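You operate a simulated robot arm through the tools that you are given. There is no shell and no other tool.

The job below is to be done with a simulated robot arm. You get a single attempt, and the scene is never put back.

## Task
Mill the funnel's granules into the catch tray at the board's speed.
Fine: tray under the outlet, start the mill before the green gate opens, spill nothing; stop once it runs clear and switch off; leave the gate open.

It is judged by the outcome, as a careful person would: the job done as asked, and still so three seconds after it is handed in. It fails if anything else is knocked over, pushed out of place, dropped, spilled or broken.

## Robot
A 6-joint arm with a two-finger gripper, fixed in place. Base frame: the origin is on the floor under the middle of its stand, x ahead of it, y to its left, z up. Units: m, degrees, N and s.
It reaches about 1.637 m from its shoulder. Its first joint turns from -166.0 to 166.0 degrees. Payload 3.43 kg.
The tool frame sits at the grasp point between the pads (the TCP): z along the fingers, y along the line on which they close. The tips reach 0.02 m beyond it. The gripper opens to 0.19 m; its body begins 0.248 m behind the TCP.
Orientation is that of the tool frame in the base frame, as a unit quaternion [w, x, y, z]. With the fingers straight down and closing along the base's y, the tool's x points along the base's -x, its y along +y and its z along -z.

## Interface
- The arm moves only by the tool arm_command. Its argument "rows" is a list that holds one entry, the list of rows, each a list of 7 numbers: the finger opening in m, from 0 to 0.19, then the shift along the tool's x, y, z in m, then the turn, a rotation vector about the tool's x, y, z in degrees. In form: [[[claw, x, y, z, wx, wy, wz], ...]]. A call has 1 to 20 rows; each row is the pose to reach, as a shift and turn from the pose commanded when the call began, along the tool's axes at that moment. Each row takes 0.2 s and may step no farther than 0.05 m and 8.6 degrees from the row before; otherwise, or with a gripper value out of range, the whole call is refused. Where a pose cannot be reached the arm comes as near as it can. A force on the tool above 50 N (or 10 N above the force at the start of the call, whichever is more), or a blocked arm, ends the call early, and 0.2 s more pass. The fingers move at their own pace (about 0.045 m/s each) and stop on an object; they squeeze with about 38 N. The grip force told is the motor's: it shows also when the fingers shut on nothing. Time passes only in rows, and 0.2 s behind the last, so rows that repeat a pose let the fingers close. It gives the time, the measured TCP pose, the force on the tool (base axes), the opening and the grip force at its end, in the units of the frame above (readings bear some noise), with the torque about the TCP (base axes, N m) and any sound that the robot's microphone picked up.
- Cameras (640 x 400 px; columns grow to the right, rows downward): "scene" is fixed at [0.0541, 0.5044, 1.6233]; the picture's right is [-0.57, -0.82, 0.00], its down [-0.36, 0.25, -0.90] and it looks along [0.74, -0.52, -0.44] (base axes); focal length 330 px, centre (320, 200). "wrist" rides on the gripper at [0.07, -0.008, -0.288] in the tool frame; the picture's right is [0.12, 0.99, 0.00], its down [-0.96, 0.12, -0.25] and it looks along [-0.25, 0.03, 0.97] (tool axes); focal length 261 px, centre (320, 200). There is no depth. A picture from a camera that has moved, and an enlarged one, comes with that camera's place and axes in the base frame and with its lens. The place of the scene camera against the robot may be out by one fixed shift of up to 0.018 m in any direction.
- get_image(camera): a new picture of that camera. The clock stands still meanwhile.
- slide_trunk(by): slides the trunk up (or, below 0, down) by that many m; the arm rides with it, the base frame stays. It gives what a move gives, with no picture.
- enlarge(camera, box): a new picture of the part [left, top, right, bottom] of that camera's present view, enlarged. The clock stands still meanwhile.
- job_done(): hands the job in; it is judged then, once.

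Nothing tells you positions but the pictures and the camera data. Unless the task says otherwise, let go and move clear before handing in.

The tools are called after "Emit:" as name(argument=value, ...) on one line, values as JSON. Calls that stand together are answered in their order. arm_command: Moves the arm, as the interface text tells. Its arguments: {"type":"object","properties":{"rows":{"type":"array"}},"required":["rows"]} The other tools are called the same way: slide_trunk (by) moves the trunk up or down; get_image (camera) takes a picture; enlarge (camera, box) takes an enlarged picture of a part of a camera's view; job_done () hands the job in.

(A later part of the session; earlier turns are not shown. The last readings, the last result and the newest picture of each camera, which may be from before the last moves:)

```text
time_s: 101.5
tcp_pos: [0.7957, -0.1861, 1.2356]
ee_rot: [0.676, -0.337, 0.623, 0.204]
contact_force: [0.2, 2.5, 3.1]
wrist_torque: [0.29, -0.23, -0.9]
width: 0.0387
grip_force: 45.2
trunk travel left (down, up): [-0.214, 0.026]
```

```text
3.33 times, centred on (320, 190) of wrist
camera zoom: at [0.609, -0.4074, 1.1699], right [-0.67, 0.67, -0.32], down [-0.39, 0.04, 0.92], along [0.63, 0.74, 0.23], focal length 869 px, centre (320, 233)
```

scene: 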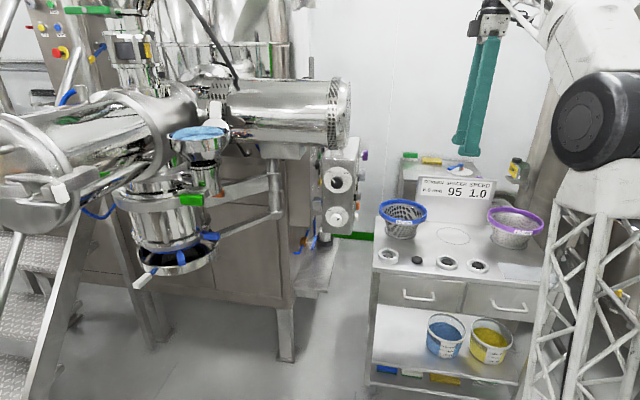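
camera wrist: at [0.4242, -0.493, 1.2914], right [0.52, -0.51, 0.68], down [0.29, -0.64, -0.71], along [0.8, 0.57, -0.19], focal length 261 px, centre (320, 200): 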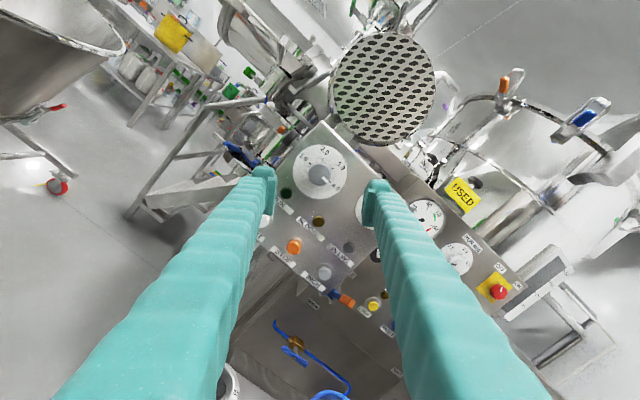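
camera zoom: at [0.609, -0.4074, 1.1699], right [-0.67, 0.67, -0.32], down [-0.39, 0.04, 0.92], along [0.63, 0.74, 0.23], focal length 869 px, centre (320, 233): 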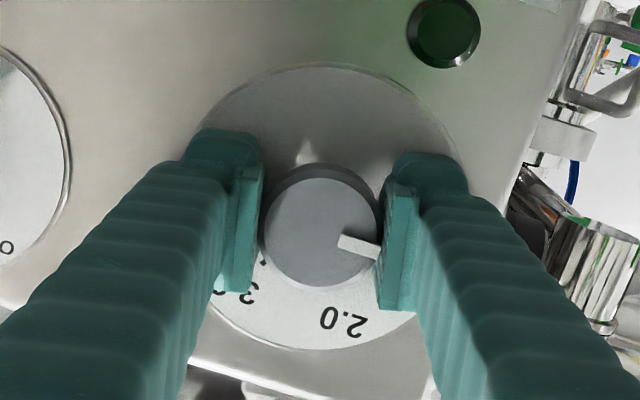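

I'll open the fingers and check the pointer against the 1.0 tick.

Emit:
arm_command(rows=[[[0.07, 0, 0, 0, 0, 0, 0], [0.07, 0, 0, 0, 0, 0, 0], [0.07, 0, 0, 0, 0, 0, 0], [0.07, 0, 0, -0.015, 0, 0, 0], [0.07, 0, 0, -0.03, 0, 0, 0], [0.07, 0, 0, -0.05, 0, 0, 3], [0.07, 0, 0, -0.07, 0, 0, 9], [0.07, 0, 0, -0.08, 0, 0, 15]]])

Emit:
enlarge(camera="wrist", box=[270, 140, 370, 230])

Emit:
get_image(camera="wrist")

```text
time_s: 103.2
tcp_pos: [0.7394, -0.2451, 1.2355]
ee_rot: [0.643, -0.252, 0.662, 0.293]
contact_force: [0.1, -0.4, -0.6]
wrist_torque: [-0.03, -0.01, 0.01]
width: 0.0697
grip_force: 0.1
trunk travel left (down, up): [-0.214, 0.026]
```

```text
4.44 times, centred on (320, 185) of wrist
camera zoom: at [0.5397, -0.4518, 1.1664], right [-0.71, 0.7, -0.06], down [-0.21, -0.13, 0.97], along [0.67, 0.7, 0.24], focal length 1158 px, centre (320, 267)
```

zoom: 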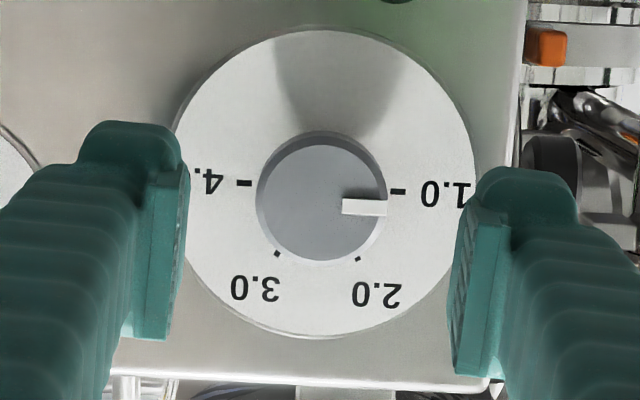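

```text
taken
camera wrist: at [0.5397, -0.4518, 1.1664], right [-0.71, 0.7, -0.06], down [-0.21, -0.13, 0.97], along [0.67, 0.7, 0.24], focal length 261 px, centre (320, 200)
```

wrist: 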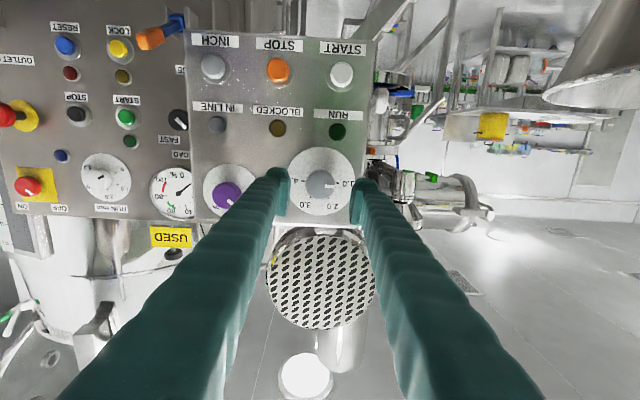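

The speed pointer sits on 1.0. Next I'll close the fingers and move down in front of the START button to test whether the mill responds with this switch on.

Emit:
arm_command(rows=[[[0.0, 0.02, 0.0015, 0.004, 0, 0, -0.6], [0.0, 0.045, 0.003, 0.009, 0, 0, -1.2], [0.0, 0.075, 0.005, 0.015, 0, 0, -1.8], [0.0, 0.105, 0.007, 0.02, 0, 0, -2.5], [0.0, 0.13, 0.009, 0.025, 0, 0, -3.1], [0.0, 0.1515, 0.0105, 0.03, 0, 0, -3.7], [0.0, 0.1515, 0.0105, 0.03, 0, 0, -3.7]]])

Emit:
get_image(camera="wrist")

Emit:
enlarge(camera="scene", box=[310, 130, 430, 250])

```text
time_s: 104.8
tcp_pos: [0.7472, -0.2099, 1.0863]
ee_rot: [0.652, -0.273, 0.653, 0.27]
contact_force: [1.0, 0.3, 0.2]
wrist_torque: [0.01, 0.0, -0.01]
width: 0.0
grip_force: 34.3
trunk travel left (down, up): [-0.214, 0.026]
```

```text
taken
camera wrist: at [0.5501, -0.4199, 1.0158], right [-0.71, 0.7, -0.12], down [-0.26, -0.09, 0.96], along [0.66, 0.71, 0.24], focal length 261 px, centre (320, 200)
```

wrist: 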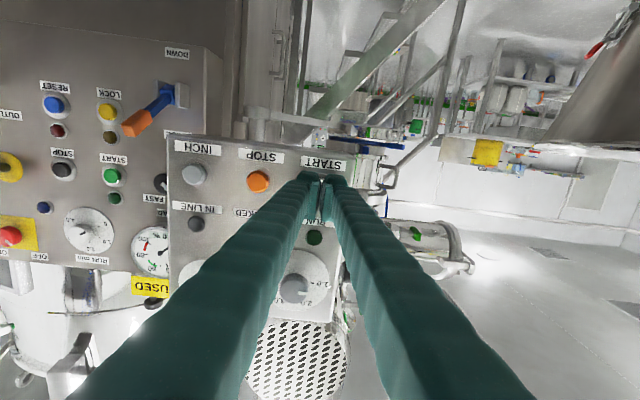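

```text
3.33 times, centred on (370, 190) of scene
camera zoom: at [0.0541, 0.5044, 1.6233], right [-0.57, -0.82, 0.0], down [-0.36, 0.25, -0.9], along [0.74, -0.52, -0.44], focal length 1100 px, centre (153, 233)
```

zoom: 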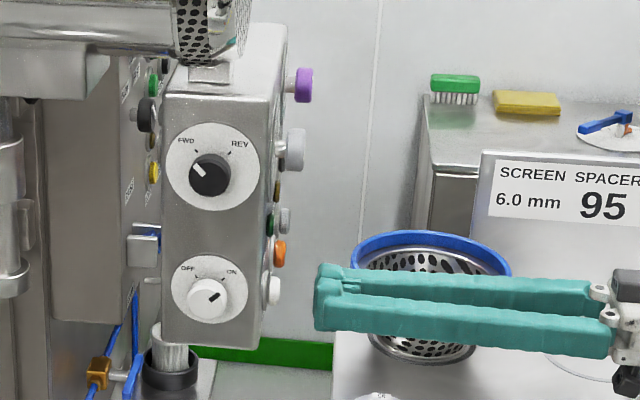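

The fingertips line up with START within a few millimetres. I'll press it gently.

Emit:
arm_command(rows=[[[0.0, -0.003, 0, 0.02, 0, 0, 0], [0.0, -0.003, 0, 0.035, 0, 0, 0], [0.0, -0.003, 0, 0.045, 0, 0, 0], [0.0, -0.003, 0, 0.05, 0, 0, 0], [0.0, -0.003, 0, 0.053, 0, 0, 0], [0.0, -0.003, 0, 0.056, 0, 0, 0]]])

```text
time_s: 105.8
tcp_pos: [0.7766, -0.1789, 1.0876]
ee_rot: [0.652, -0.273, 0.653, 0.271]
contact_force: [-49.4, -39.3, -1.3]
wrist_torque: [-0.3, -0.23, 0.11]
width: 0.0062
grip_force: 34.7
trunk travel left (down, up): [-0.214, 0.026]
heard: click
stopped in row 4: the force on the tool passed its limit at 57 N (the readings are from after the stop); the commanded pose is now the measured one
```

There was a click. I'll back off at once and look at the lamps.

Emit:
arm_command(rows=[[[0.0, 0, 0, -0.015, 0, 0, 0], [0.0, 0, 0, -0.04, 0, 0, 0], [0.0, 0, 0.02, -0.08, 0, 0, 0], [0.0, 0, 0.05, -0.1, 0, 0, 0]]])

Emit:
get_image(camera="wrist")

Emit:
enlarge(camera="wrist", box=[180, 130, 340, 320])

```text
time_s: 106.8
tcp_pos: [0.6731, -0.2112, 1.0871]
ee_rot: [0.651, -0.274, 0.654, 0.271]
contact_force: [1.4, -0.3, 0.4]
wrist_torque: [0.04, -0.07, 0.09]
width: 0.0
grip_force: 34.5
trunk travel left (down, up): [-0.214, 0.026]
```

```text
taken
camera wrist: at [0.4774, -0.4224, 1.0182], right [-0.71, 0.7, -0.12], down [-0.25, -0.09, 0.96], along [0.66, 0.71, 0.24], focal length 261 px, centre (320, 200)
```

wrist: 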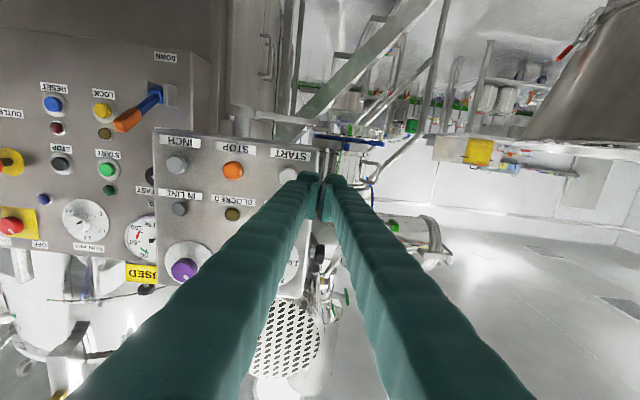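

```text
2.11 times, centred on (260, 225) of wrist
camera zoom: at [0.4774, -0.4224, 1.0182], right [-0.71, 0.7, -0.12], down [-0.25, -0.09, 0.96], along [0.66, 0.71, 0.24], focal length 549 px, centre (446, 147)
```

zoom: 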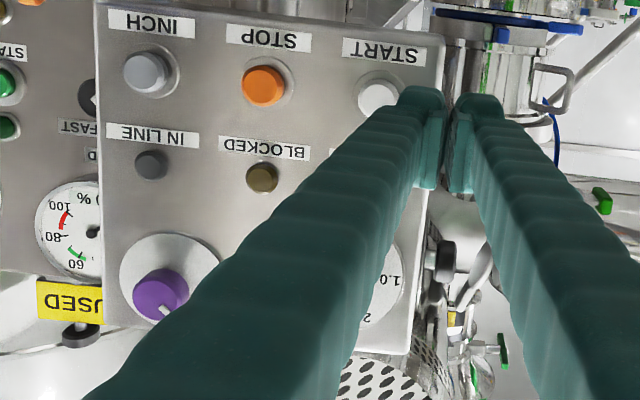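

The RUN lamp is hidden by a finger. I'll view it from the scene camera and shift the wrist sideways for a clear look.

Emit:
arm_command(rows=[[[0.0, -0.02, 0.03, -0.01, 0, 0, 0], [0.0, -0.04, 0.06, -0.02, 0, 0, 0], [0.0, -0.05, 0.09, -0.03, 0, 0, 0]]])

Emit:
enlarge(camera="wrist", box=[160, 100, 340, 320])

Emit:
enlarge(camera="scene", box=[325, 140, 385, 240])

```text
time_s: 107.6
tcp_pos: [0.5901, -0.1694, 1.137]
ee_rot: [0.652, -0.273, 0.654, 0.271]
contact_force: [0.9, -0.6, -1.1]
wrist_torque: [0.1, -0.1, 0.16]
width: 0.0
grip_force: 34.4
trunk travel left (down, up): [-0.214, 0.026]
```

```text
1.82 times, centred on (250, 210) of wrist
camera zoom: at [0.3928, -0.3799, 1.0684], right [-0.71, 0.7, -0.12], down [-0.25, -0.09, 0.96], along [0.66, 0.71, 0.24], focal length 474 px, centre (447, 182)
```

zoom: 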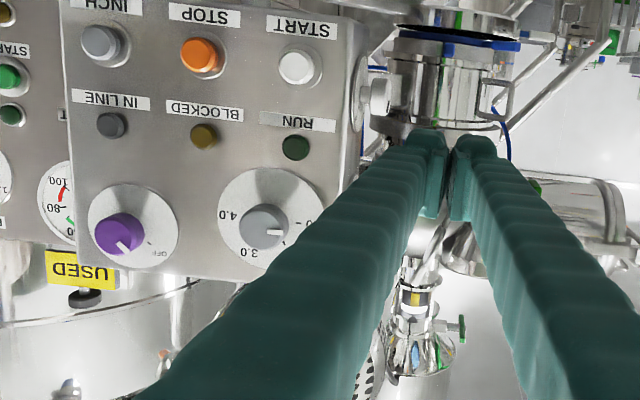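

```text
4.00 times, centred on (355, 190) of scene
camera zoom: at [0.0541, 0.5044, 1.6233], right [-0.57, -0.82, 0.0], down [-0.36, 0.25, -0.9], along [0.74, -0.52, -0.44], focal length 1320 px, centre (180, 240)
```

zoom: 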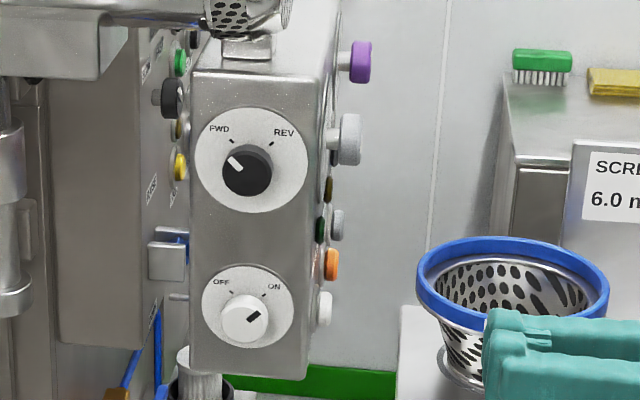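

START gave only a click with no lamp, so either the tray isn't "in line" yet or the purple knob is the supply. This angle also shows the outlet and tray from the side, so I'll measure the misalignment here.

Emit:
enlarge(camera="wrist", box=[290, 80, 390, 180])

```text
4.00 times, centred on (340, 130) of wrist
camera zoom: at [0.3928, -0.3799, 1.0684], right [-0.71, 0.7, -0.12], down [-0.25, -0.09, 0.96], along [0.66, 0.71, 0.24], focal length 1043 px, centre (240, 480)
```

zoom: 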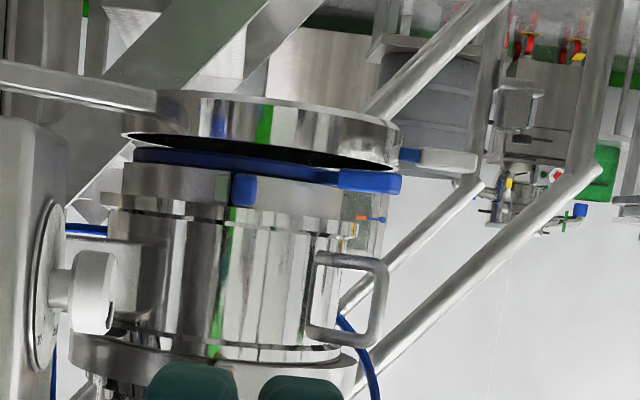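

This side view shows the tray about 2 cm short of concentric, consistent with my other estimates. I'll go back and nudge it that far, first tilting the tool up and swinging across.

Emit:
arm_command(rows=[[[0.0, -0.019, 0.007, 0.0094, 0, 7.7, 0], [0.0, -0.038, 0.014, 0.0189, 0, 15.3, 0], [0.0, -0.0565, 0.0212, 0.0283, 0, 23, 0], [0.0, -0.0753, 0.0283, 0.0377, 0, 30.7, 0], [0.0, -0.0942, 0.0353, 0.0472, 0, 38.3, 0], [0.0, -0.113, 0.0424, 0.0566, 0, 46, 0]]])

```text
time_s: 109.0
tcp_pos: [0.6006, -0.0996, 1.2489]
ee_rot: [0.343, -0.357, 0.856, 0.145]
contact_force: [-0.1, -1.3, 0.2]
wrist_torque: [0.09, -0.02, 0.08]
width: 0.0002
grip_force: 34.5
trunk travel left (down, up): [-0.214, 0.026]
```

Emit:
arm_command(rows=[[[0.0, -0.024, 0.013, 0.022, 2.0, 0, 2.07], [0.0, -0.0481, 0.026, 0.0441, 4.0, 0, 4.15], [0.0, -0.0721, 0.0391, 0.0661, 6.0, 0, 6.22], [0.0, -0.0961, 0.0521, 0.0881, 8.0, 0, 8.3], [0.0, -0.1202, 0.0651, 0.1101, 10.0, 0, 10.4], [0.0, -0.1442, 0.0781, 0.1322, 12.0, 0, 12.4], [0.0, -0.1682, 0.0911, 0.1542, 14.0, 0, 14.5], [0.0, -0.1922, 0.1042, 0.1762, 16.0, 0, 16.6], [0.0, -0.2163, 0.1172, 0.1983, 18.0, 0, 18.7], [0.0, -0.2403, 0.1302, 0.2203, 19.98, 0, 20.74]]])

Emit:
get_image(camera="wrist")

```text
time_s: 111.2
tcp_pos: [0.7333, 0.2253, 1.2589]
ee_rot: [0.37, -0.135, 0.918, 0.051]
contact_force: [-0.2, 0.2, 0.5]
wrist_torque: [0.07, -0.03, 0.04]
width: 0.0
grip_force: 34.2
trunk travel left (down, up): [-0.214, 0.026]
```

```text
taken
camera wrist: at [0.4955, 0.1471, 1.4165], right [-0.36, 0.93, -0.09], down [0.47, 0.26, 0.85], along [0.81, 0.27, -0.53], focal length 261 px, centre (320, 200)
```

wrist: 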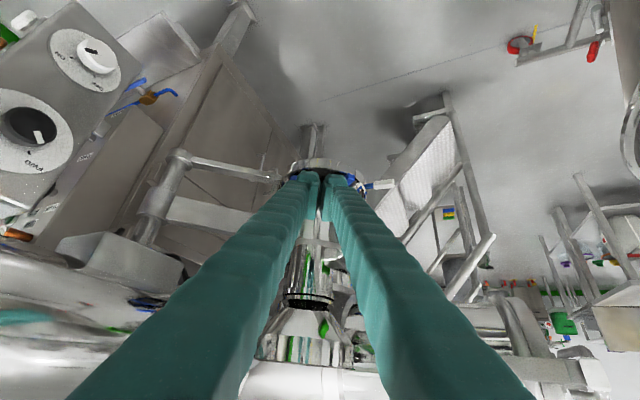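

I'm at the same standby pose as before. I'll go in along the earlier path and push about 2 cm of tray travel beyond the last contact.

Emit:
arm_command(rows=[[[0.0, 0, 0, 0.04, 0, 0, 0], [0.0, 0, 0, 0.08, 0, 0, 0], [0.0, 0, 0.02, 0.115, 0, 0, 0], [0.0, 0, 0.06, 0.14, 0, 0, 0], [0.0, 0, 0.1, 0.165, 0, 0, 0], [0.0, -0.003, 0.115, 0.2, 0, 0, 0], [0.0, -0.006, 0.122, 0.235, 0, 0, 0], [0.0, -0.009, 0.128, 0.27, 0, 0, 0], [0.0, -0.012, 0.134, 0.305, 0, 0, 0], [0.0, -0.015, 0.139, 0.335, 0, 0, 0], [0.0, -0.018, 0.1425, 0.36, 0, 0, 0], [0.0, -0.02, 0.1445, 0.3797, 0, 0, 0], [0.0, -0.0245, 0.145, 0.384, 0, 0, 0], [0.0, -0.029, 0.1457, 0.3884, 0, 0, 0], [0.0, -0.0337, 0.1463, 0.393, 0, 0, 0], [0.0, -0.0389, 0.1472, 0.3978, 0, 0, 0], [0.0, -0.0389, 0.1472, 0.3978, 0, 0, 0]]])

Emit:
enlarge(camera="scene", box=[130, 170, 290, 290])

```text
time_s: 114.8
tcp_pos: [0.9839, 0.4531, 0.997]
ee_rot: [0.37, -0.135, 0.918, 0.052]
contact_force: [-0.6, 0.7, 0.1]
wrist_torque: [0.01, 0.0, 0.0]
width: 0.0
grip_force: 34.1
trunk travel left (down, up): [-0.214, 0.026]
```

```text
3.33 times, centred on (210, 230) of scene
camera zoom: at [0.0541, 0.5044, 1.6233], right [-0.57, -0.82, 0.0], down [-0.36, 0.25, -0.9], along [0.74, -0.52, -0.44], focal length 1100 px, centre (687, 100)
```

zoom: 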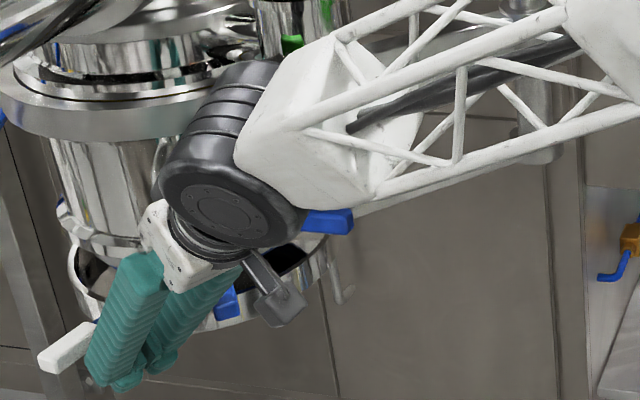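

Now I'll back out along the same path and check the alignment.

Emit:
arm_command(rows=[[[0.0, 0, 0, -0.02, 0, 0, 0], [0.0, 0.002, -0.003, -0.05, 0, 0, 0], [0.0, 0.006, -0.008, -0.085, 0, 0, 0], [0.0, 0.012, -0.014, -0.12, 0, 0, 0], [0.0, 0.02, -0.022, -0.155, 0, 0, 0], [0.0, 0.028, -0.047, -0.19, 0, 0, 0], [0.0, 0.034, -0.087, -0.22, 0, 0, 0], [0.0, 0.0389, -0.127, -0.245, 0, 0, 0], [0.0, 0.0389, -0.147, -0.285, 0, 0, 0], [0.05, 0.0389, -0.147, -0.325, 0, 0, 0], [0.19, 0.0389, -0.147, -0.365, 0, 0, 0], [0.19, 0.0389, -0.147, -0.398, 0, 0, 0], [0.19, 0.0389, -0.147, -0.398, 0, 0, 0], [0.19, 0.0389, -0.147, -0.398, 0, 0, 0], [0.19, 0.0389, -0.147, -0.398, 0, 0, 0], [0.19, 0.0389, -0.147, -0.398, 0, 0, 0], [0.19, 0.0389, -0.147, -0.398, 0, 0, 0], [0.19, 0.0389, -0.147, -0.398, 0, 0, 0]]])

Emit:
enlarge(camera="scene", box=[130, 170, 290, 290])

Emit:
enlarge(camera="wrist", box=[240, 120, 400, 240])

```text
refused: row 7 steps farther than a row can; nothing moved
```

```text
3.33 times, centred on (210, 230) of scene
camera zoom: at [0.0541, 0.5044, 1.6233], right [-0.57, -0.82, 0.0], down [-0.36, 0.25, -0.9], along [0.74, -0.52, -0.44], focal length 1100 px, centre (687, 100)
```

zoom: 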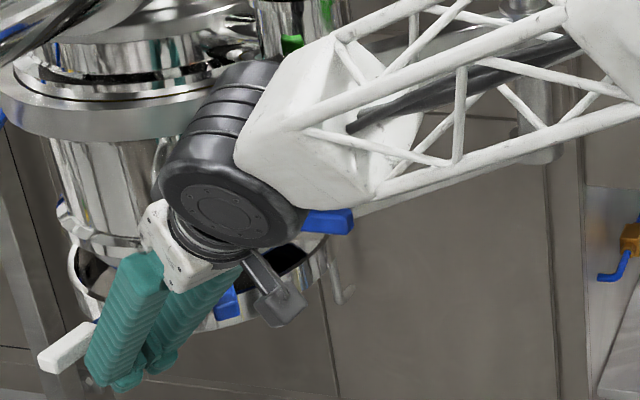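

```text
3.33 times, centred on (320, 180) of wrist
camera zoom: at [0.7465, 0.374, 1.156], right [-0.37, 0.93, -0.09], down [0.47, 0.26, 0.84], along [0.81, 0.27, -0.53], focal length 869 px, centre (320, 267)
```

zoom: 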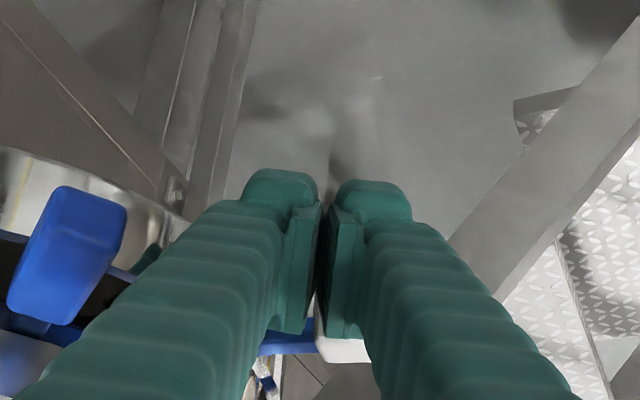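

Emit:
arm_command(rows=[[[0.0, 0, 0, -0.02, 0, 0, 0], [0.0, 0.002, -0.003, -0.05, 0, 0, 0], [0.0, 0.006, -0.008, -0.085, 0, 0, 0], [0.0, 0.012, -0.014, -0.12, 0, 0, 0], [0.0, 0.02, -0.022, -0.155, 0, 0, 0], [0.0, 0.028, -0.045, -0.19, 0, 0, 0], [0.0, 0.034, -0.08, -0.22, 0, 0, 0], [0.0, 0.0389, -0.115, -0.245, 0, 0, 0], [0.0, 0.0389, -0.147, -0.275, 0, 0, 0], [0.0, 0.0389, -0.147, -0.315, 0, 0, 0], [0.05, 0.0389, -0.147, -0.36, 0, 0, 0], [0.19, 0.0389, -0.147, -0.398, 0, 0, 0], [0.19, 0.0389, -0.147, -0.398, 0, 0, 0], [0.19, 0.0389, -0.147, -0.398, 0, 0, 0], [0.19, 0.0389, -0.147, -0.398, 0, 0, 0], [0.19, 0.0389, -0.147, -0.398, 0, 0, 0], [0.19, 0.0389, -0.147, -0.398, 0, 0, 0], [0.19, 0.0389, -0.147, -0.398, 0, 0, 0]]])

Emit:
enlarge(camera="scene", box=[130, 170, 290, 290])

Emit:
enlarge(camera="wrist", box=[240, 120, 400, 240])

```text
time_s: 118.6
tcp_pos: [0.7348, 0.2271, 1.2588]
ee_rot: [0.37, -0.134, 0.918, 0.052]
contact_force: [0.5, 0.5, 0.4]
wrist_torque: [0.0, 0.0, 0.0]
width: 0.1587
grip_force: 0.1
trunk travel left (down, up): [-0.214, 0.026]
```

```text
3.33 times, centred on (210, 230) of scene
camera zoom: at [0.0541, 0.5044, 1.6233], right [-0.57, -0.82, 0.0], down [-0.36, 0.25, -0.9], along [0.74, -0.52, -0.44], focal length 1100 px, centre (687, 100)
```

zoom: 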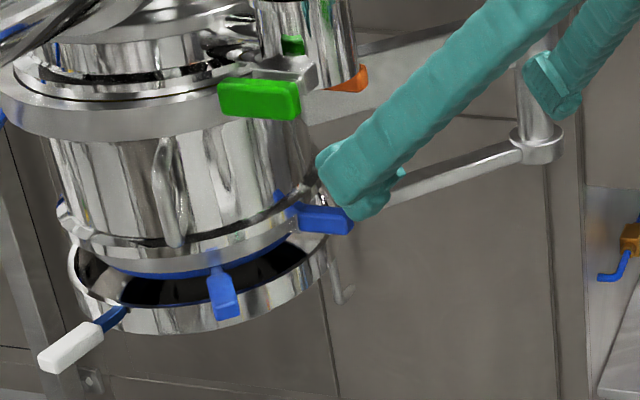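

```text
3.33 times, centred on (320, 180) of wrist
camera zoom: at [0.4976, 0.1475, 1.4171], right [-0.37, 0.93, -0.09], down [0.47, 0.26, 0.84], along [0.81, 0.27, -0.53], focal length 869 px, centre (320, 267)
```

zoom: 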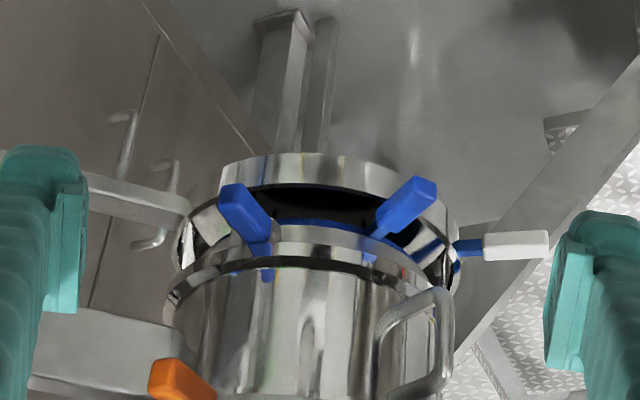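

The tray now looks concentric in both views. I'll swing back to the panel side to re-check from there and look at the IN LINE lamp.

Emit:
arm_command(rows=[[[0.1, 0.0166, -0.0277, -0.0146, -2.0, 0, -2.09], [0.1, 0.0332, -0.0553, -0.0291, -4.0, 0, -4.18], [0.1, 0.0499, -0.083, -0.0437, -6.0, 0, -6.27], [0.1, 0.0665, -0.1106, -0.0582, -8.0, 0, -8.36], [0.1, 0.0831, -0.1383, -0.0728, -10.0, 0, -10.45], [0.1, 0.0997, -0.1659, -0.0874, -12.1, 0, -12.5], [0.1, 0.1163, -0.1936, -0.1019, -14.1, 0, -14.6], [0.1, 0.133, -0.2212, -0.1165, -16.1, 0, -16.7], [0.1, 0.1496, -0.2489, -0.131, -18.1, 0, -18.8], [0.1, 0.1662, -0.2765, -0.1456, -20.1, 0, -20.9]]])

Emit:
arm_command(rows=[[[0.1, 0.0, -0.007, -0.019, 0, -7.7, 0], [0.1, 0.0, -0.014, -0.038, 0, -15.3, 0], [0.1, 0.0, -0.021, -0.057, 0, -23, 0], [0.1, 0.01, -0.028, -0.06, 0, -30.7, 0], [0.1, 0.03, -0.035, -0.055, 0, -38.3, 0], [0.1, 0.0455, -0.0424, -0.04, 0, -46, 0]]])

Emit:
get_image(camera="wrist")

```text
time_s: 120.8
tcp_pos: [0.6018, -0.1022, 1.2487]
ee_rot: [0.344, -0.361, 0.855, 0.144]
contact_force: [-0.5, 0.7, 0.2]
wrist_torque: [-0.18, -0.03, -0.18]
width: 0.0997
grip_force: 0.1
trunk travel left (down, up): [-0.214, 0.026]
```

```text
time_s: 122.2
tcp_pos: [0.5883, -0.1734, 1.2483]
ee_rot: [0.652, -0.277, 0.652, 0.271]
contact_force: [0.0, 0.6, 0.9]
wrist_torque: [-0.13, 0.1, -0.28]
width: 0.0998
grip_force: 0.1
trunk travel left (down, up): [-0.214, 0.026]
```

```text
taken
camera wrist: at [0.3931, -0.3858, 1.1777], right [-0.71, 0.7, -0.12], down [-0.26, -0.09, 0.96], along [0.66, 0.71, 0.24], focal length 261 px, centre (320, 200)
```

wrist: 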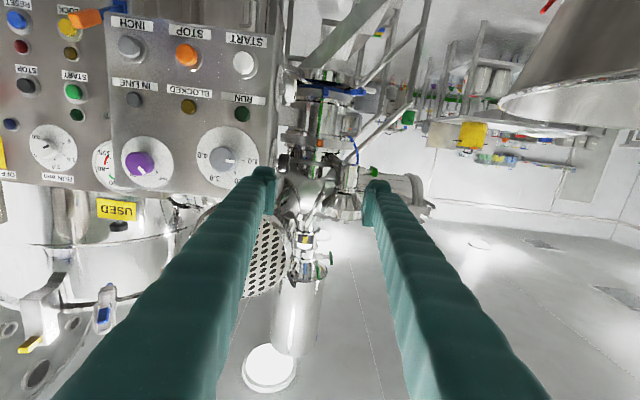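

Emit:
enlarge(camera="wrist", box=[270, 50, 390, 170])

Emit:
enlarge(camera="wrist", box=[110, 10, 280, 200])

```text
3.33 times, centred on (330, 110) of wrist
camera zoom: at [0.3931, -0.3858, 1.1777], right [-0.71, 0.7, -0.12], down [-0.26, -0.09, 0.96], along [0.66, 0.71, 0.24], focal length 869 px, centre (287, 500)
```

zoom: 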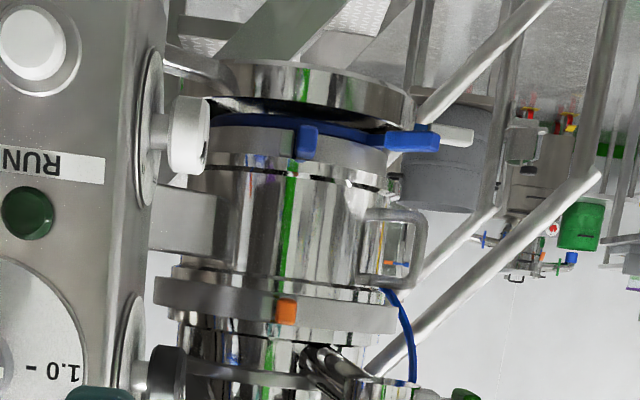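

```text
2.11 times, centred on (195, 105) of wrist
camera zoom: at [0.3931, -0.3858, 1.1777], right [-0.71, 0.7, -0.12], down [-0.26, -0.09, 0.96], along [0.66, 0.71, 0.24], focal length 549 px, centre (583, 400)
```

zoom: 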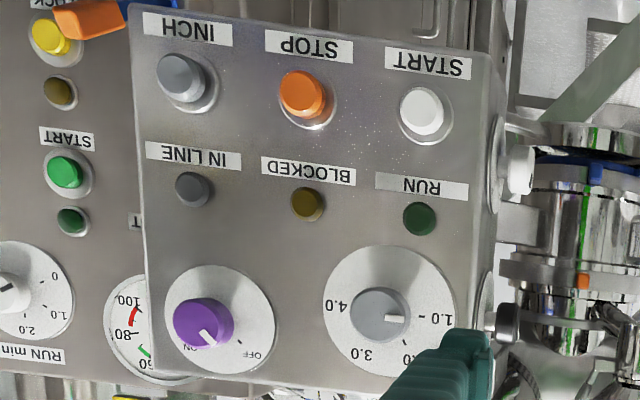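

Tray alignment now agrees from three views, yet no lamp is lit, so the white switch alone isn't the supply. I'll move over to the purple OFF/ON knob on this face.

Emit:
arm_command(rows=[[[0.08, -0.0013, -0.0326, 0.004, 0, 0, 0], [0.08, -0.0026, -0.0652, 0.008, 0, 0, 0], [0.08, -0.0039, -0.0978, 0.012, 0, 0, 0], [0.08, -0.0052, -0.1304, 0.016, 0, 0, 0], [0.08, -0.0065, -0.163, 0.02, 0, 0, 0], [0.08, -0.0078, -0.1956, 0.03, 0, 0, 0], [0.08, -0.0091, -0.2282, 0.044, 0, 0, 0], [0.08, -0.0104, -0.2608, 0.06, 0, 0, 0], [0.08, -0.0117, -0.2934, 0.0766, 0, 0, 0], [0.08, -0.0117, -0.2934, 0.0766, 0, 0, 0]]])

Emit:
get_image(camera="wrist")

Emit:
enlarge(camera="wrist", box=[260, 130, 380, 250])

```text
time_s: 124.4
tcp_pos: [0.8526, -0.3265, 1.2583]
ee_rot: [0.651, -0.275, 0.653, 0.273]
contact_force: [-0.4, -0.2, -0.5]
wrist_torque: [0.02, -0.01, 0.01]
width: 0.08
grip_force: 0.1
trunk travel left (down, up): [-0.214, 0.026]
```

```text
taken
camera wrist: at [0.6574, -0.5378, 1.1888], right [-0.71, 0.69, -0.12], down [-0.25, -0.09, 0.96], along [0.66, 0.71, 0.24], focal length 261 px, centre (320, 200)
```

wrist: 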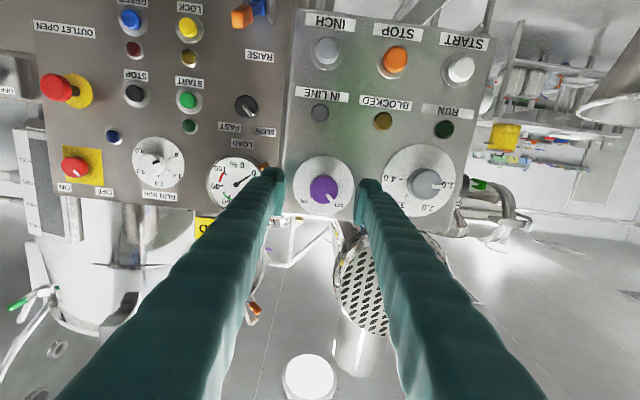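

```text
3.33 times, centred on (320, 190) of wrist
camera zoom: at [0.6574, -0.5378, 1.1888], right [-0.71, 0.69, -0.12], down [-0.25, -0.09, 0.96], along [0.66, 0.71, 0.24], focal length 869 px, centre (320, 233)
```

zoom: 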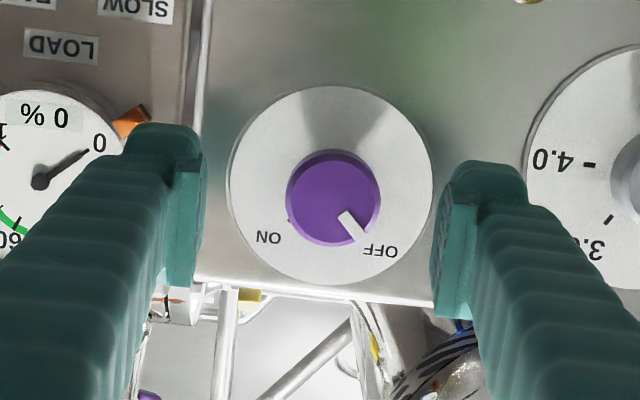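

Purple is at OFF; it sits about 5 mm right and 3 mm up of my axis. I'll correct, move in and grip it.

Emit:
arm_command(rows=[[[0.075, -0.003, 0.0053, 0.005, 0, 0, 0], [0.075, -0.003, 0.0053, 0.018, 0, 0, 0], [0.075, -0.003, 0.0053, 0.032, 0, 0, 0], [0.075, -0.003, 0.0053, 0.046, 0, 0, 0], [0.075, -0.003, 0.0053, 0.055, 0, 0, 0], [0.02, -0.003, 0.0053, 0.055, 0, 0, 0], [0.02, -0.003, 0.0053, 0.055, 0, 0, 0], [0.02, -0.003, 0.0053, 0.055, 0, 0, 0], [0.02, -0.003, 0.0053, 0.055, 0, 0, 0]]])

Emit:
enlarge(camera="wrist", box=[260, 130, 380, 250])

```text
time_s: 126.4
tcp_pos: [0.8874, -0.2844, 1.2616]
ee_rot: [0.651, -0.276, 0.653, 0.272]
contact_force: [7.4, -2.2, 2.2]
wrist_torque: [-0.03, 0.02, -0.59]
width: 0.0362
grip_force: 44.7
trunk travel left (down, up): [-0.214, 0.026]
```

```text
3.33 times, centred on (320, 190) of wrist
camera zoom: at [0.692, -0.4949, 1.1919], right [-0.71, 0.69, -0.12], down [-0.26, -0.09, 0.96], along [0.66, 0.71, 0.24], focal length 869 px, centre (320, 233)
```

zoom: 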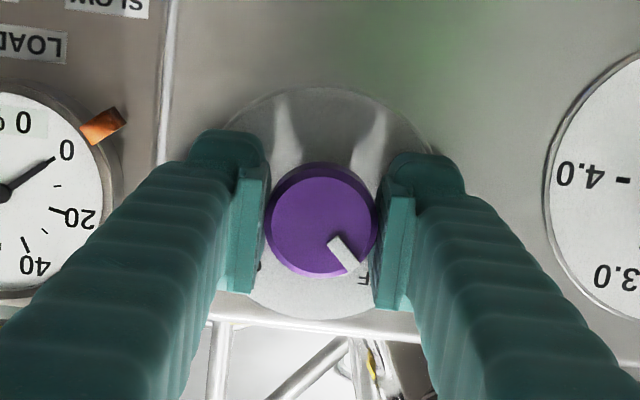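

Gripped at 36 mm with low load. I'll turn it clockwise from OFF to ON.

Emit:
arm_command(rows=[[[0.02, 0, -0.0005, 0, 0, 0, 7], [0.02, 0, -0.0005, 0, 0, 0, 14], [0.02, 0, -0.0005, 0, 0, 0, 21], [0.02, 0, -0.0005, 0, 0, 0, 28], [0.02, 0, -0.0005, 0, 0, 0, 35], [0.02, 0, -0.0005, 0, 0, 0, 42], [0.02, 0, -0.0005, 0, 0, 0, 49], [0.02, 0, -0.0005, 0, 0, 0, 56], [0.02, 0, -0.0005, 0, 0, 0, 63], [0.02, 0, -0.0005, 0, 0, 0, 70], [0.02, 0, -0.0005, 0, 0, 0, 77], [0.02, 0, -0.0005, 0, 0, 0, 84]]])

Emit:
enlarge(camera="wrist", box=[230, 100, 410, 280])

```text
time_s: 129.0
tcp_pos: [0.8887, -0.2847, 1.2583]
ee_rot: [0.301, 0.232, 0.669, 0.638]
contact_force: [22.2, -11.4, -9.4]
wrist_torque: [-0.51, 0.44, -0.27]
width: 0.036
grip_force: 45.1
trunk travel left (down, up): [-0.214, 0.026]
```

```text
2.22 times, centred on (320, 190) of wrist
camera zoom: at [0.6384, -0.4413, 1.2449], right [-0.15, 0.16, 0.98], down [0.5, -0.84, 0.22], along [0.85, 0.52, 0.05], focal length 579 px, centre (320, 222)
```

zoom: 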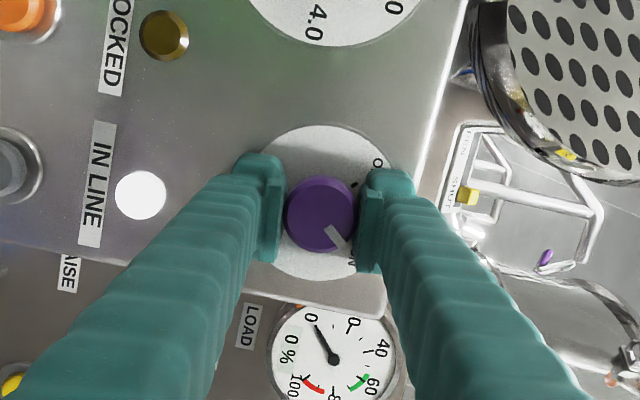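

The IN LINE lamp lit up bright white: purple is the supply and the tray is in line. I'll release it, back off and check that it stays ON.

Emit:
arm_command(rows=[[[0.075, 0, 0, 0, 0, 0, 0], [0.075, 0, 0, 0, 0, 0, 0], [0.075, 0, 0, 0, 0, 0, 0], [0.075, 0, 0, -0.02, 0, 0, 0], [0.075, 0, 0, -0.045, 0, 0, 0], [0.075, 0, 0, -0.08, 0, 0, 0], [0.075, 0, 0, -0.12, 0, 0, -8], [0.075, 0, 0, -0.15, 0, 0, -16], [0.075, 0, 0, -0.17, 0, 0, -24], [0.075, 0, 0, -0.18, 0, 0, -32], [0.075, 0, 0, -0.18, 0, 0, -40], [0.075, 0, 0, -0.18, 0, 0, -48], [0.075, 0, 0, -0.18, 0, 0, -56], [0.075, 0, 0, -0.18, 0, 0, -64], [0.075, 0, 0, -0.18, 0, 0, -72], [0.075, 0, 0, -0.18, 0, 0, -80]]])

Emit:
get_image(camera="wrist")

Emit:
enlarge(camera="wrist", box=[240, 80, 400, 240])

```text
time_s: 132.4
tcp_pos: [0.762, -0.4122, 1.2609]
ee_rot: [0.642, -0.252, 0.662, 0.293]
contact_force: [0.9, -0.1, 1.0]
wrist_torque: [-0.02, -0.03, 0.02]
width: 0.0751
grip_force: 0.1
trunk travel left (down, up): [-0.214, 0.026]
```

```text
taken
camera wrist: at [0.5627, -0.62, 1.192], right [-0.71, 0.7, -0.05], down [-0.21, -0.14, 0.97], along [0.67, 0.7, 0.24], focal length 261 px, centre (320, 200)
```

wrist: 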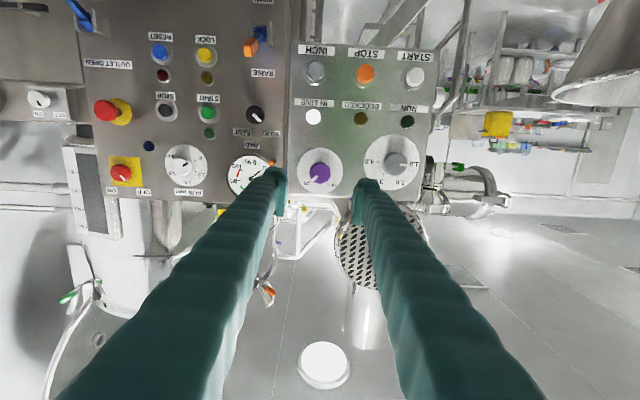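

```text
2.50 times, centred on (320, 160) of wrist
camera zoom: at [0.5627, -0.62, 1.192], right [-0.71, 0.7, -0.05], down [-0.21, -0.14, 0.97], along [0.67, 0.7, 0.24], focal length 652 px, centre (320, 300)
```

zoom: 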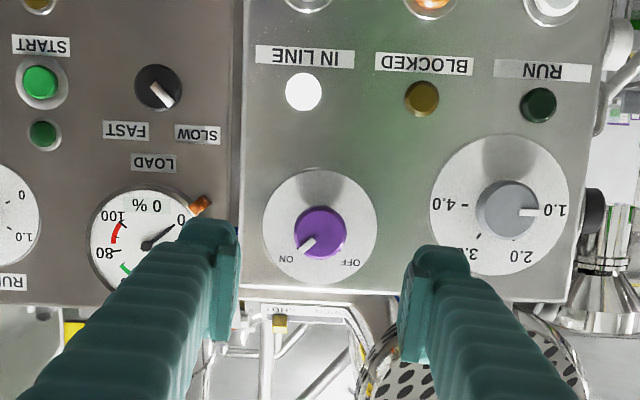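

Purple holds at ON, IN LINE is lit, speed reads 1.0 and the gate is still shut. Now I'll close the fingers and line up on START again.

Emit:
arm_command(rows=[[[0.0, 0.0228, 0.0179, 0.012, 0, 0, -0.5], [0.0, 0.0455, 0.0357, 0.024, 0, 0, -1.0], [0.0, 0.0683, 0.0536, 0.038, 0, 0, -1.4], [0.0, 0.091, 0.0715, 0.055, 0, 0, -1.9], [0.0, 0.1138, 0.0893, 0.072, 0, 0, -2.4], [0.0, 0.1365, 0.1072, 0.09, 0, 0, -2.9], [0.0, 0.1593, 0.125, 0.11, 0, 0, -3.3], [0.0, 0.182, 0.1429, 0.1327, 0, 0, -3.8], [0.0, 0.182, 0.1429, 0.1327, 0, 0, -3.8]]])

Emit:
get_image(camera="wrist")

```text
time_s: 134.4
tcp_pos: [0.7442, -0.2088, 1.0891]
ee_rot: [0.651, -0.274, 0.653, 0.273]
contact_force: [0.8, -0.5, -0.7]
wrist_torque: [-0.05, 0.02, -0.01]
width: 0.0
grip_force: 34.2
trunk travel left (down, up): [-0.214, 0.026]
```

```text
taken
camera wrist: at [0.5486, -0.4205, 1.0198], right [-0.71, 0.69, -0.12], down [-0.25, -0.09, 0.96], along [0.66, 0.71, 0.24], focal length 261 px, centre (320, 200)
```

wrist: 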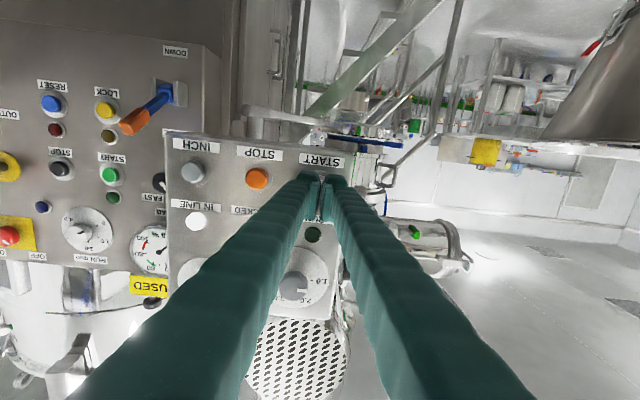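

Emit:
arm_command(rows=[[[0.0, 0, -0.002, 0.012, 0, 0, 0], [0.0, 0, -0.002, 0.023, 0, 0, 0], [0.0, 0, -0.002, 0.03, 0, 0, 0], [0.0, 0, -0.002, 0.034, 0, 0, 0], [0.0, 0, -0.002, 0.037, 0, 0, 0], [0.0, 0, -0.002, 0.04, 0, 0, 0], [0.0, 0, -0.002, 0.043, 0, 0, 0], [0.0, 0, -0.002, 0.046, 0, 0, 0]]])

Emit:
arm_command(rows=[[[0.0, 0, 0, -0.015, 0, 0, 0], [0.0, 0, 0, -0.04, 0, 0, 0], [0.0, 0, 0.02, -0.08, 0, 0, 0], [0.0, -0.02, 0.06, -0.1, 0, 0, 0], [0.0, -0.045, 0.1, -0.115, 0, 0, 0], [0.0, -0.06, 0.13, -0.13, 0, 0, 0]]])

Emit:
get_image(camera="wrist")

```text
time_s: 136.2
tcp_pos: [0.7754, -0.1791, 1.0888]
ee_rot: [0.651, -0.273, 0.654, 0.272]
contact_force: [-29.4, -14.4, -3.1]
wrist_torque: [-0.05, 0.07, 0.08]
width: 0.006
grip_force: 34.2
trunk travel left (down, up): [-0.214, 0.026]
heard: click
```

```text
time_s: 137.6
tcp_pos: [0.5937, -0.1806, 1.1497]
ee_rot: [0.651, -0.274, 0.653, 0.274]
contact_force: [1.1, -0.8, -0.8]
wrist_torque: [0.11, -0.12, 0.16]
width: 0.0003
grip_force: 33.9
trunk travel left (down, up): [-0.214, 0.026]
```

```text
taken
camera wrist: at [0.3984, -0.3917, 1.0801], right [-0.71, 0.69, -0.12], down [-0.25, -0.09, 0.96], along [0.66, 0.71, 0.24], focal length 261 px, centre (320, 200)
```

wrist: 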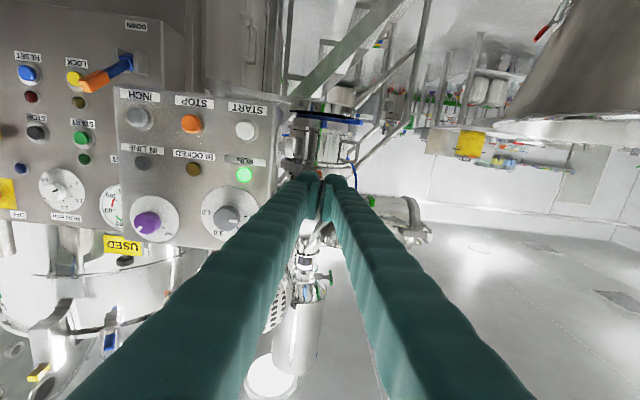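

RUN is lit green. I'll zoom in, as IN LINE looks different now.

Emit:
enlarge(camera="wrist", box=[110, 80, 280, 250])

Emit:
enlarge(camera="wrist", box=[270, 70, 390, 190])

Emit:
enlarge(camera="scene", box=[130, 130, 290, 290])

```text
2.35 times, centred on (195, 165) of wrist
camera zoom: at [0.3984, -0.3917, 1.0801], right [-0.71, 0.69, -0.12], down [-0.25, -0.09, 0.96], along [0.66, 0.71, 0.24], focal length 613 px, centre (614, 282)
```

zoom: 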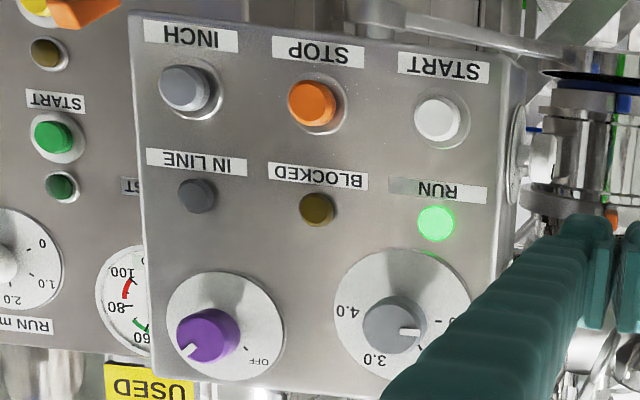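

```text
3.33 times, centred on (330, 130) of wrist
camera zoom: at [0.3984, -0.3917, 1.0801], right [-0.71, 0.69, -0.12], down [-0.25, -0.09, 0.96], along [0.66, 0.71, 0.24], focal length 869 px, centre (287, 433)
```

zoom: 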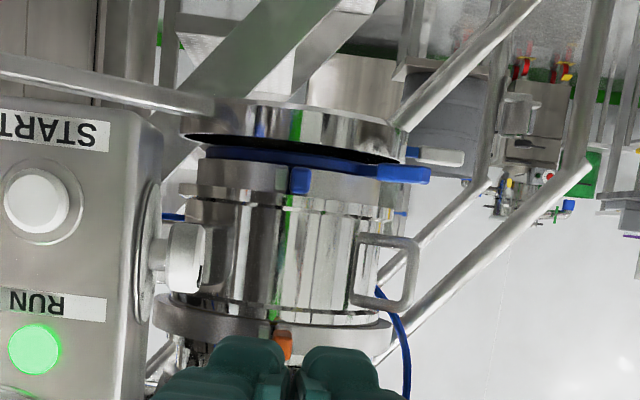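

```text
2.50 times, centred on (210, 210) of scene
camera zoom: at [0.0541, 0.5044, 1.6233], right [-0.57, -0.82, 0.0], down [-0.36, 0.25, -0.9], along [0.74, -0.52, -0.44], focal length 825 px, centre (595, 175)
```

zoom: 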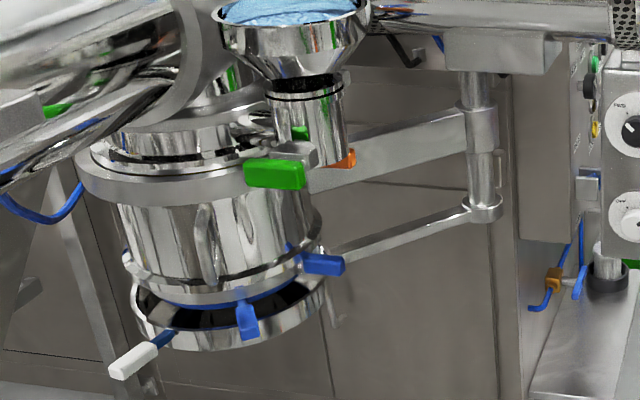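

The mill is running (RUN lit, BLOCKED dark), and the tray measures concentric to about 3 mm. The white side switch proved not to be the supply, so I'll put it back to OFF on my way to the gate and check that RUN stays lit.

Emit:
arm_command(rows=[[[0.0, -0.017, 0.0075, 0.011, 0, 8.3, 0], [0.0, -0.034, 0.015, 0.022, 0, 16.6, 0], [0.0, -0.05, 0.0226, 0.034, 0, 25, 0], [0.0, -0.067, 0.03, 0.045, 0, 33.3, 0], [0.0, -0.084, 0.0378, 0.0565, 0, 41.7, 0], [0.0, -0.1, 0.0453, 0.0679, 0, 50, 0]]])

```text
time_s: 139.0
tcp_pos: [0.6106, -0.1007, 1.2476]
ee_rot: [0.312, -0.363, 0.868, 0.132]
contact_force: [0.2, 0.3, 0.2]
wrist_torque: [0.11, 0.02, 0.05]
width: 0.0001
grip_force: 34.3
trunk travel left (down, up): [-0.214, 0.026]
```

Emit:
arm_command(rows=[[[0.07, -0.0115, 0.0077, 0.0112, 4.82, 0, 5.82], [0.07, -0.023, 0.0153, 0.0224, 9.63, 0, 11.63], [0.07, -0.0346, 0.023, 0.0336, 14.45, 0, 17.45], [0.07, -0.0461, 0.0306, 0.0447, 19.27, 0, 23.27], [0.07, -0.0576, 0.0383, 0.0559, 24.1, 0, 29.1], [0.07, -0.0691, 0.0459, 0.0671, 28.9, 0, 34.9], [0.07, -0.0725, 0.0588, 0.0743, 33.7, 0, 40.7], [0.07, -0.076, 0.0717, 0.0814, 38.5, 0, 46.5], [0.07, -0.0794, 0.0846, 0.0886, 43.35, 0, 52.35], [0.07, -0.0828, 0.0974, 0.0958, 48.2, 0, 58.2], [0.07, -0.0863, 0.1103, 0.1029, 53.0, 0, 64.0], [0.07, -0.0897, 0.1232, 0.1101, 57.8, 0, 69.8]]])

```text
time_s: 141.6
tcp_pos: [0.6174, 0.0856, 1.2222]
ee_rot: [0.313, 0.362, 0.868, -0.129]
contact_force: [-0.3, -0.9, -0.2]
wrist_torque: [0.2, -0.06, 0.13]
width: 0.07
grip_force: 0.1
trunk travel left (down, up): [-0.214, 0.026]
```

Emit:
arm_command(rows=[[[0.07, -0.0078, 0.0003, 0.0226, 0, -5.6, 0], [0.07, -0.0155, 0.0005, 0.0452, 0, -11.2, 0], [0.07, -0.0233, 0.0008, 0.0679, 0, -16.7, 0], [0.07, -0.0311, 0.0011, 0.0905, 0, -22.3, 0], [0.07, -0.0388, 0.0013, 0.1131, 0, -27.9, 0], [0.07, -0.0466, 0.0016, 0.1357, 0, -33.5, 0], [0.07, -0.0544, 0.0019, 0.1584, 0, -39, 0], [0.07, -0.0621, 0.0021, 0.181, 0, -44.6, 0], [0.07, -0.0699, 0.0024, 0.2036, 0, -50.2, 0], [0.07, -0.0699, 0.0024, 0.2036, 0, -50.2, 0]]])

Emit:
enlarge(camera="wrist", box=[260, 130, 380, 250])

Emit:
enlarge(camera="scene", box=[310, 140, 390, 250])

```text
time_s: 143.8
tcp_pos: [0.7492, -0.0406, 1.1111]
ee_rot: [0.653, 0.272, 0.654, -0.27]
contact_force: [-0.9, -0.7, 0.7]
wrist_torque: [0.01, 0.01, -0.01]
width: 0.0698
grip_force: 0.1
trunk travel left (down, up): [-0.214, 0.026]
```

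```text
3.33 times, centred on (320, 190) of wrist
camera zoom: at [0.541, 0.1569, 1.0405], right [0.7, 0.7, -0.12], down [-0.09, 0.25, 0.96], along [0.71, -0.67, 0.24], focal length 869 px, centre (320, 233)
```

zoom: 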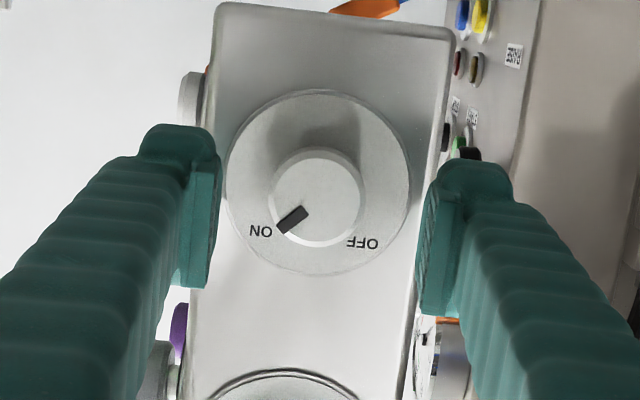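

```text
3.64 times, centred on (350, 195) of scene
camera zoom: at [0.0541, 0.5044, 1.6233], right [-0.57, -0.82, 0.0], down [-0.36, 0.25, -0.9], along [0.74, -0.52, -0.44], focal length 1200 px, centre (211, 218)
```

zoom: 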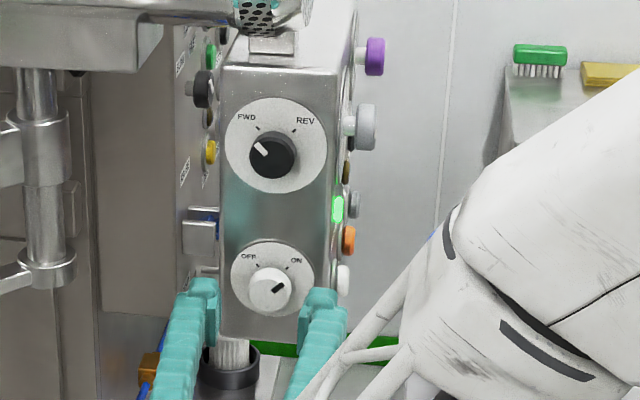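

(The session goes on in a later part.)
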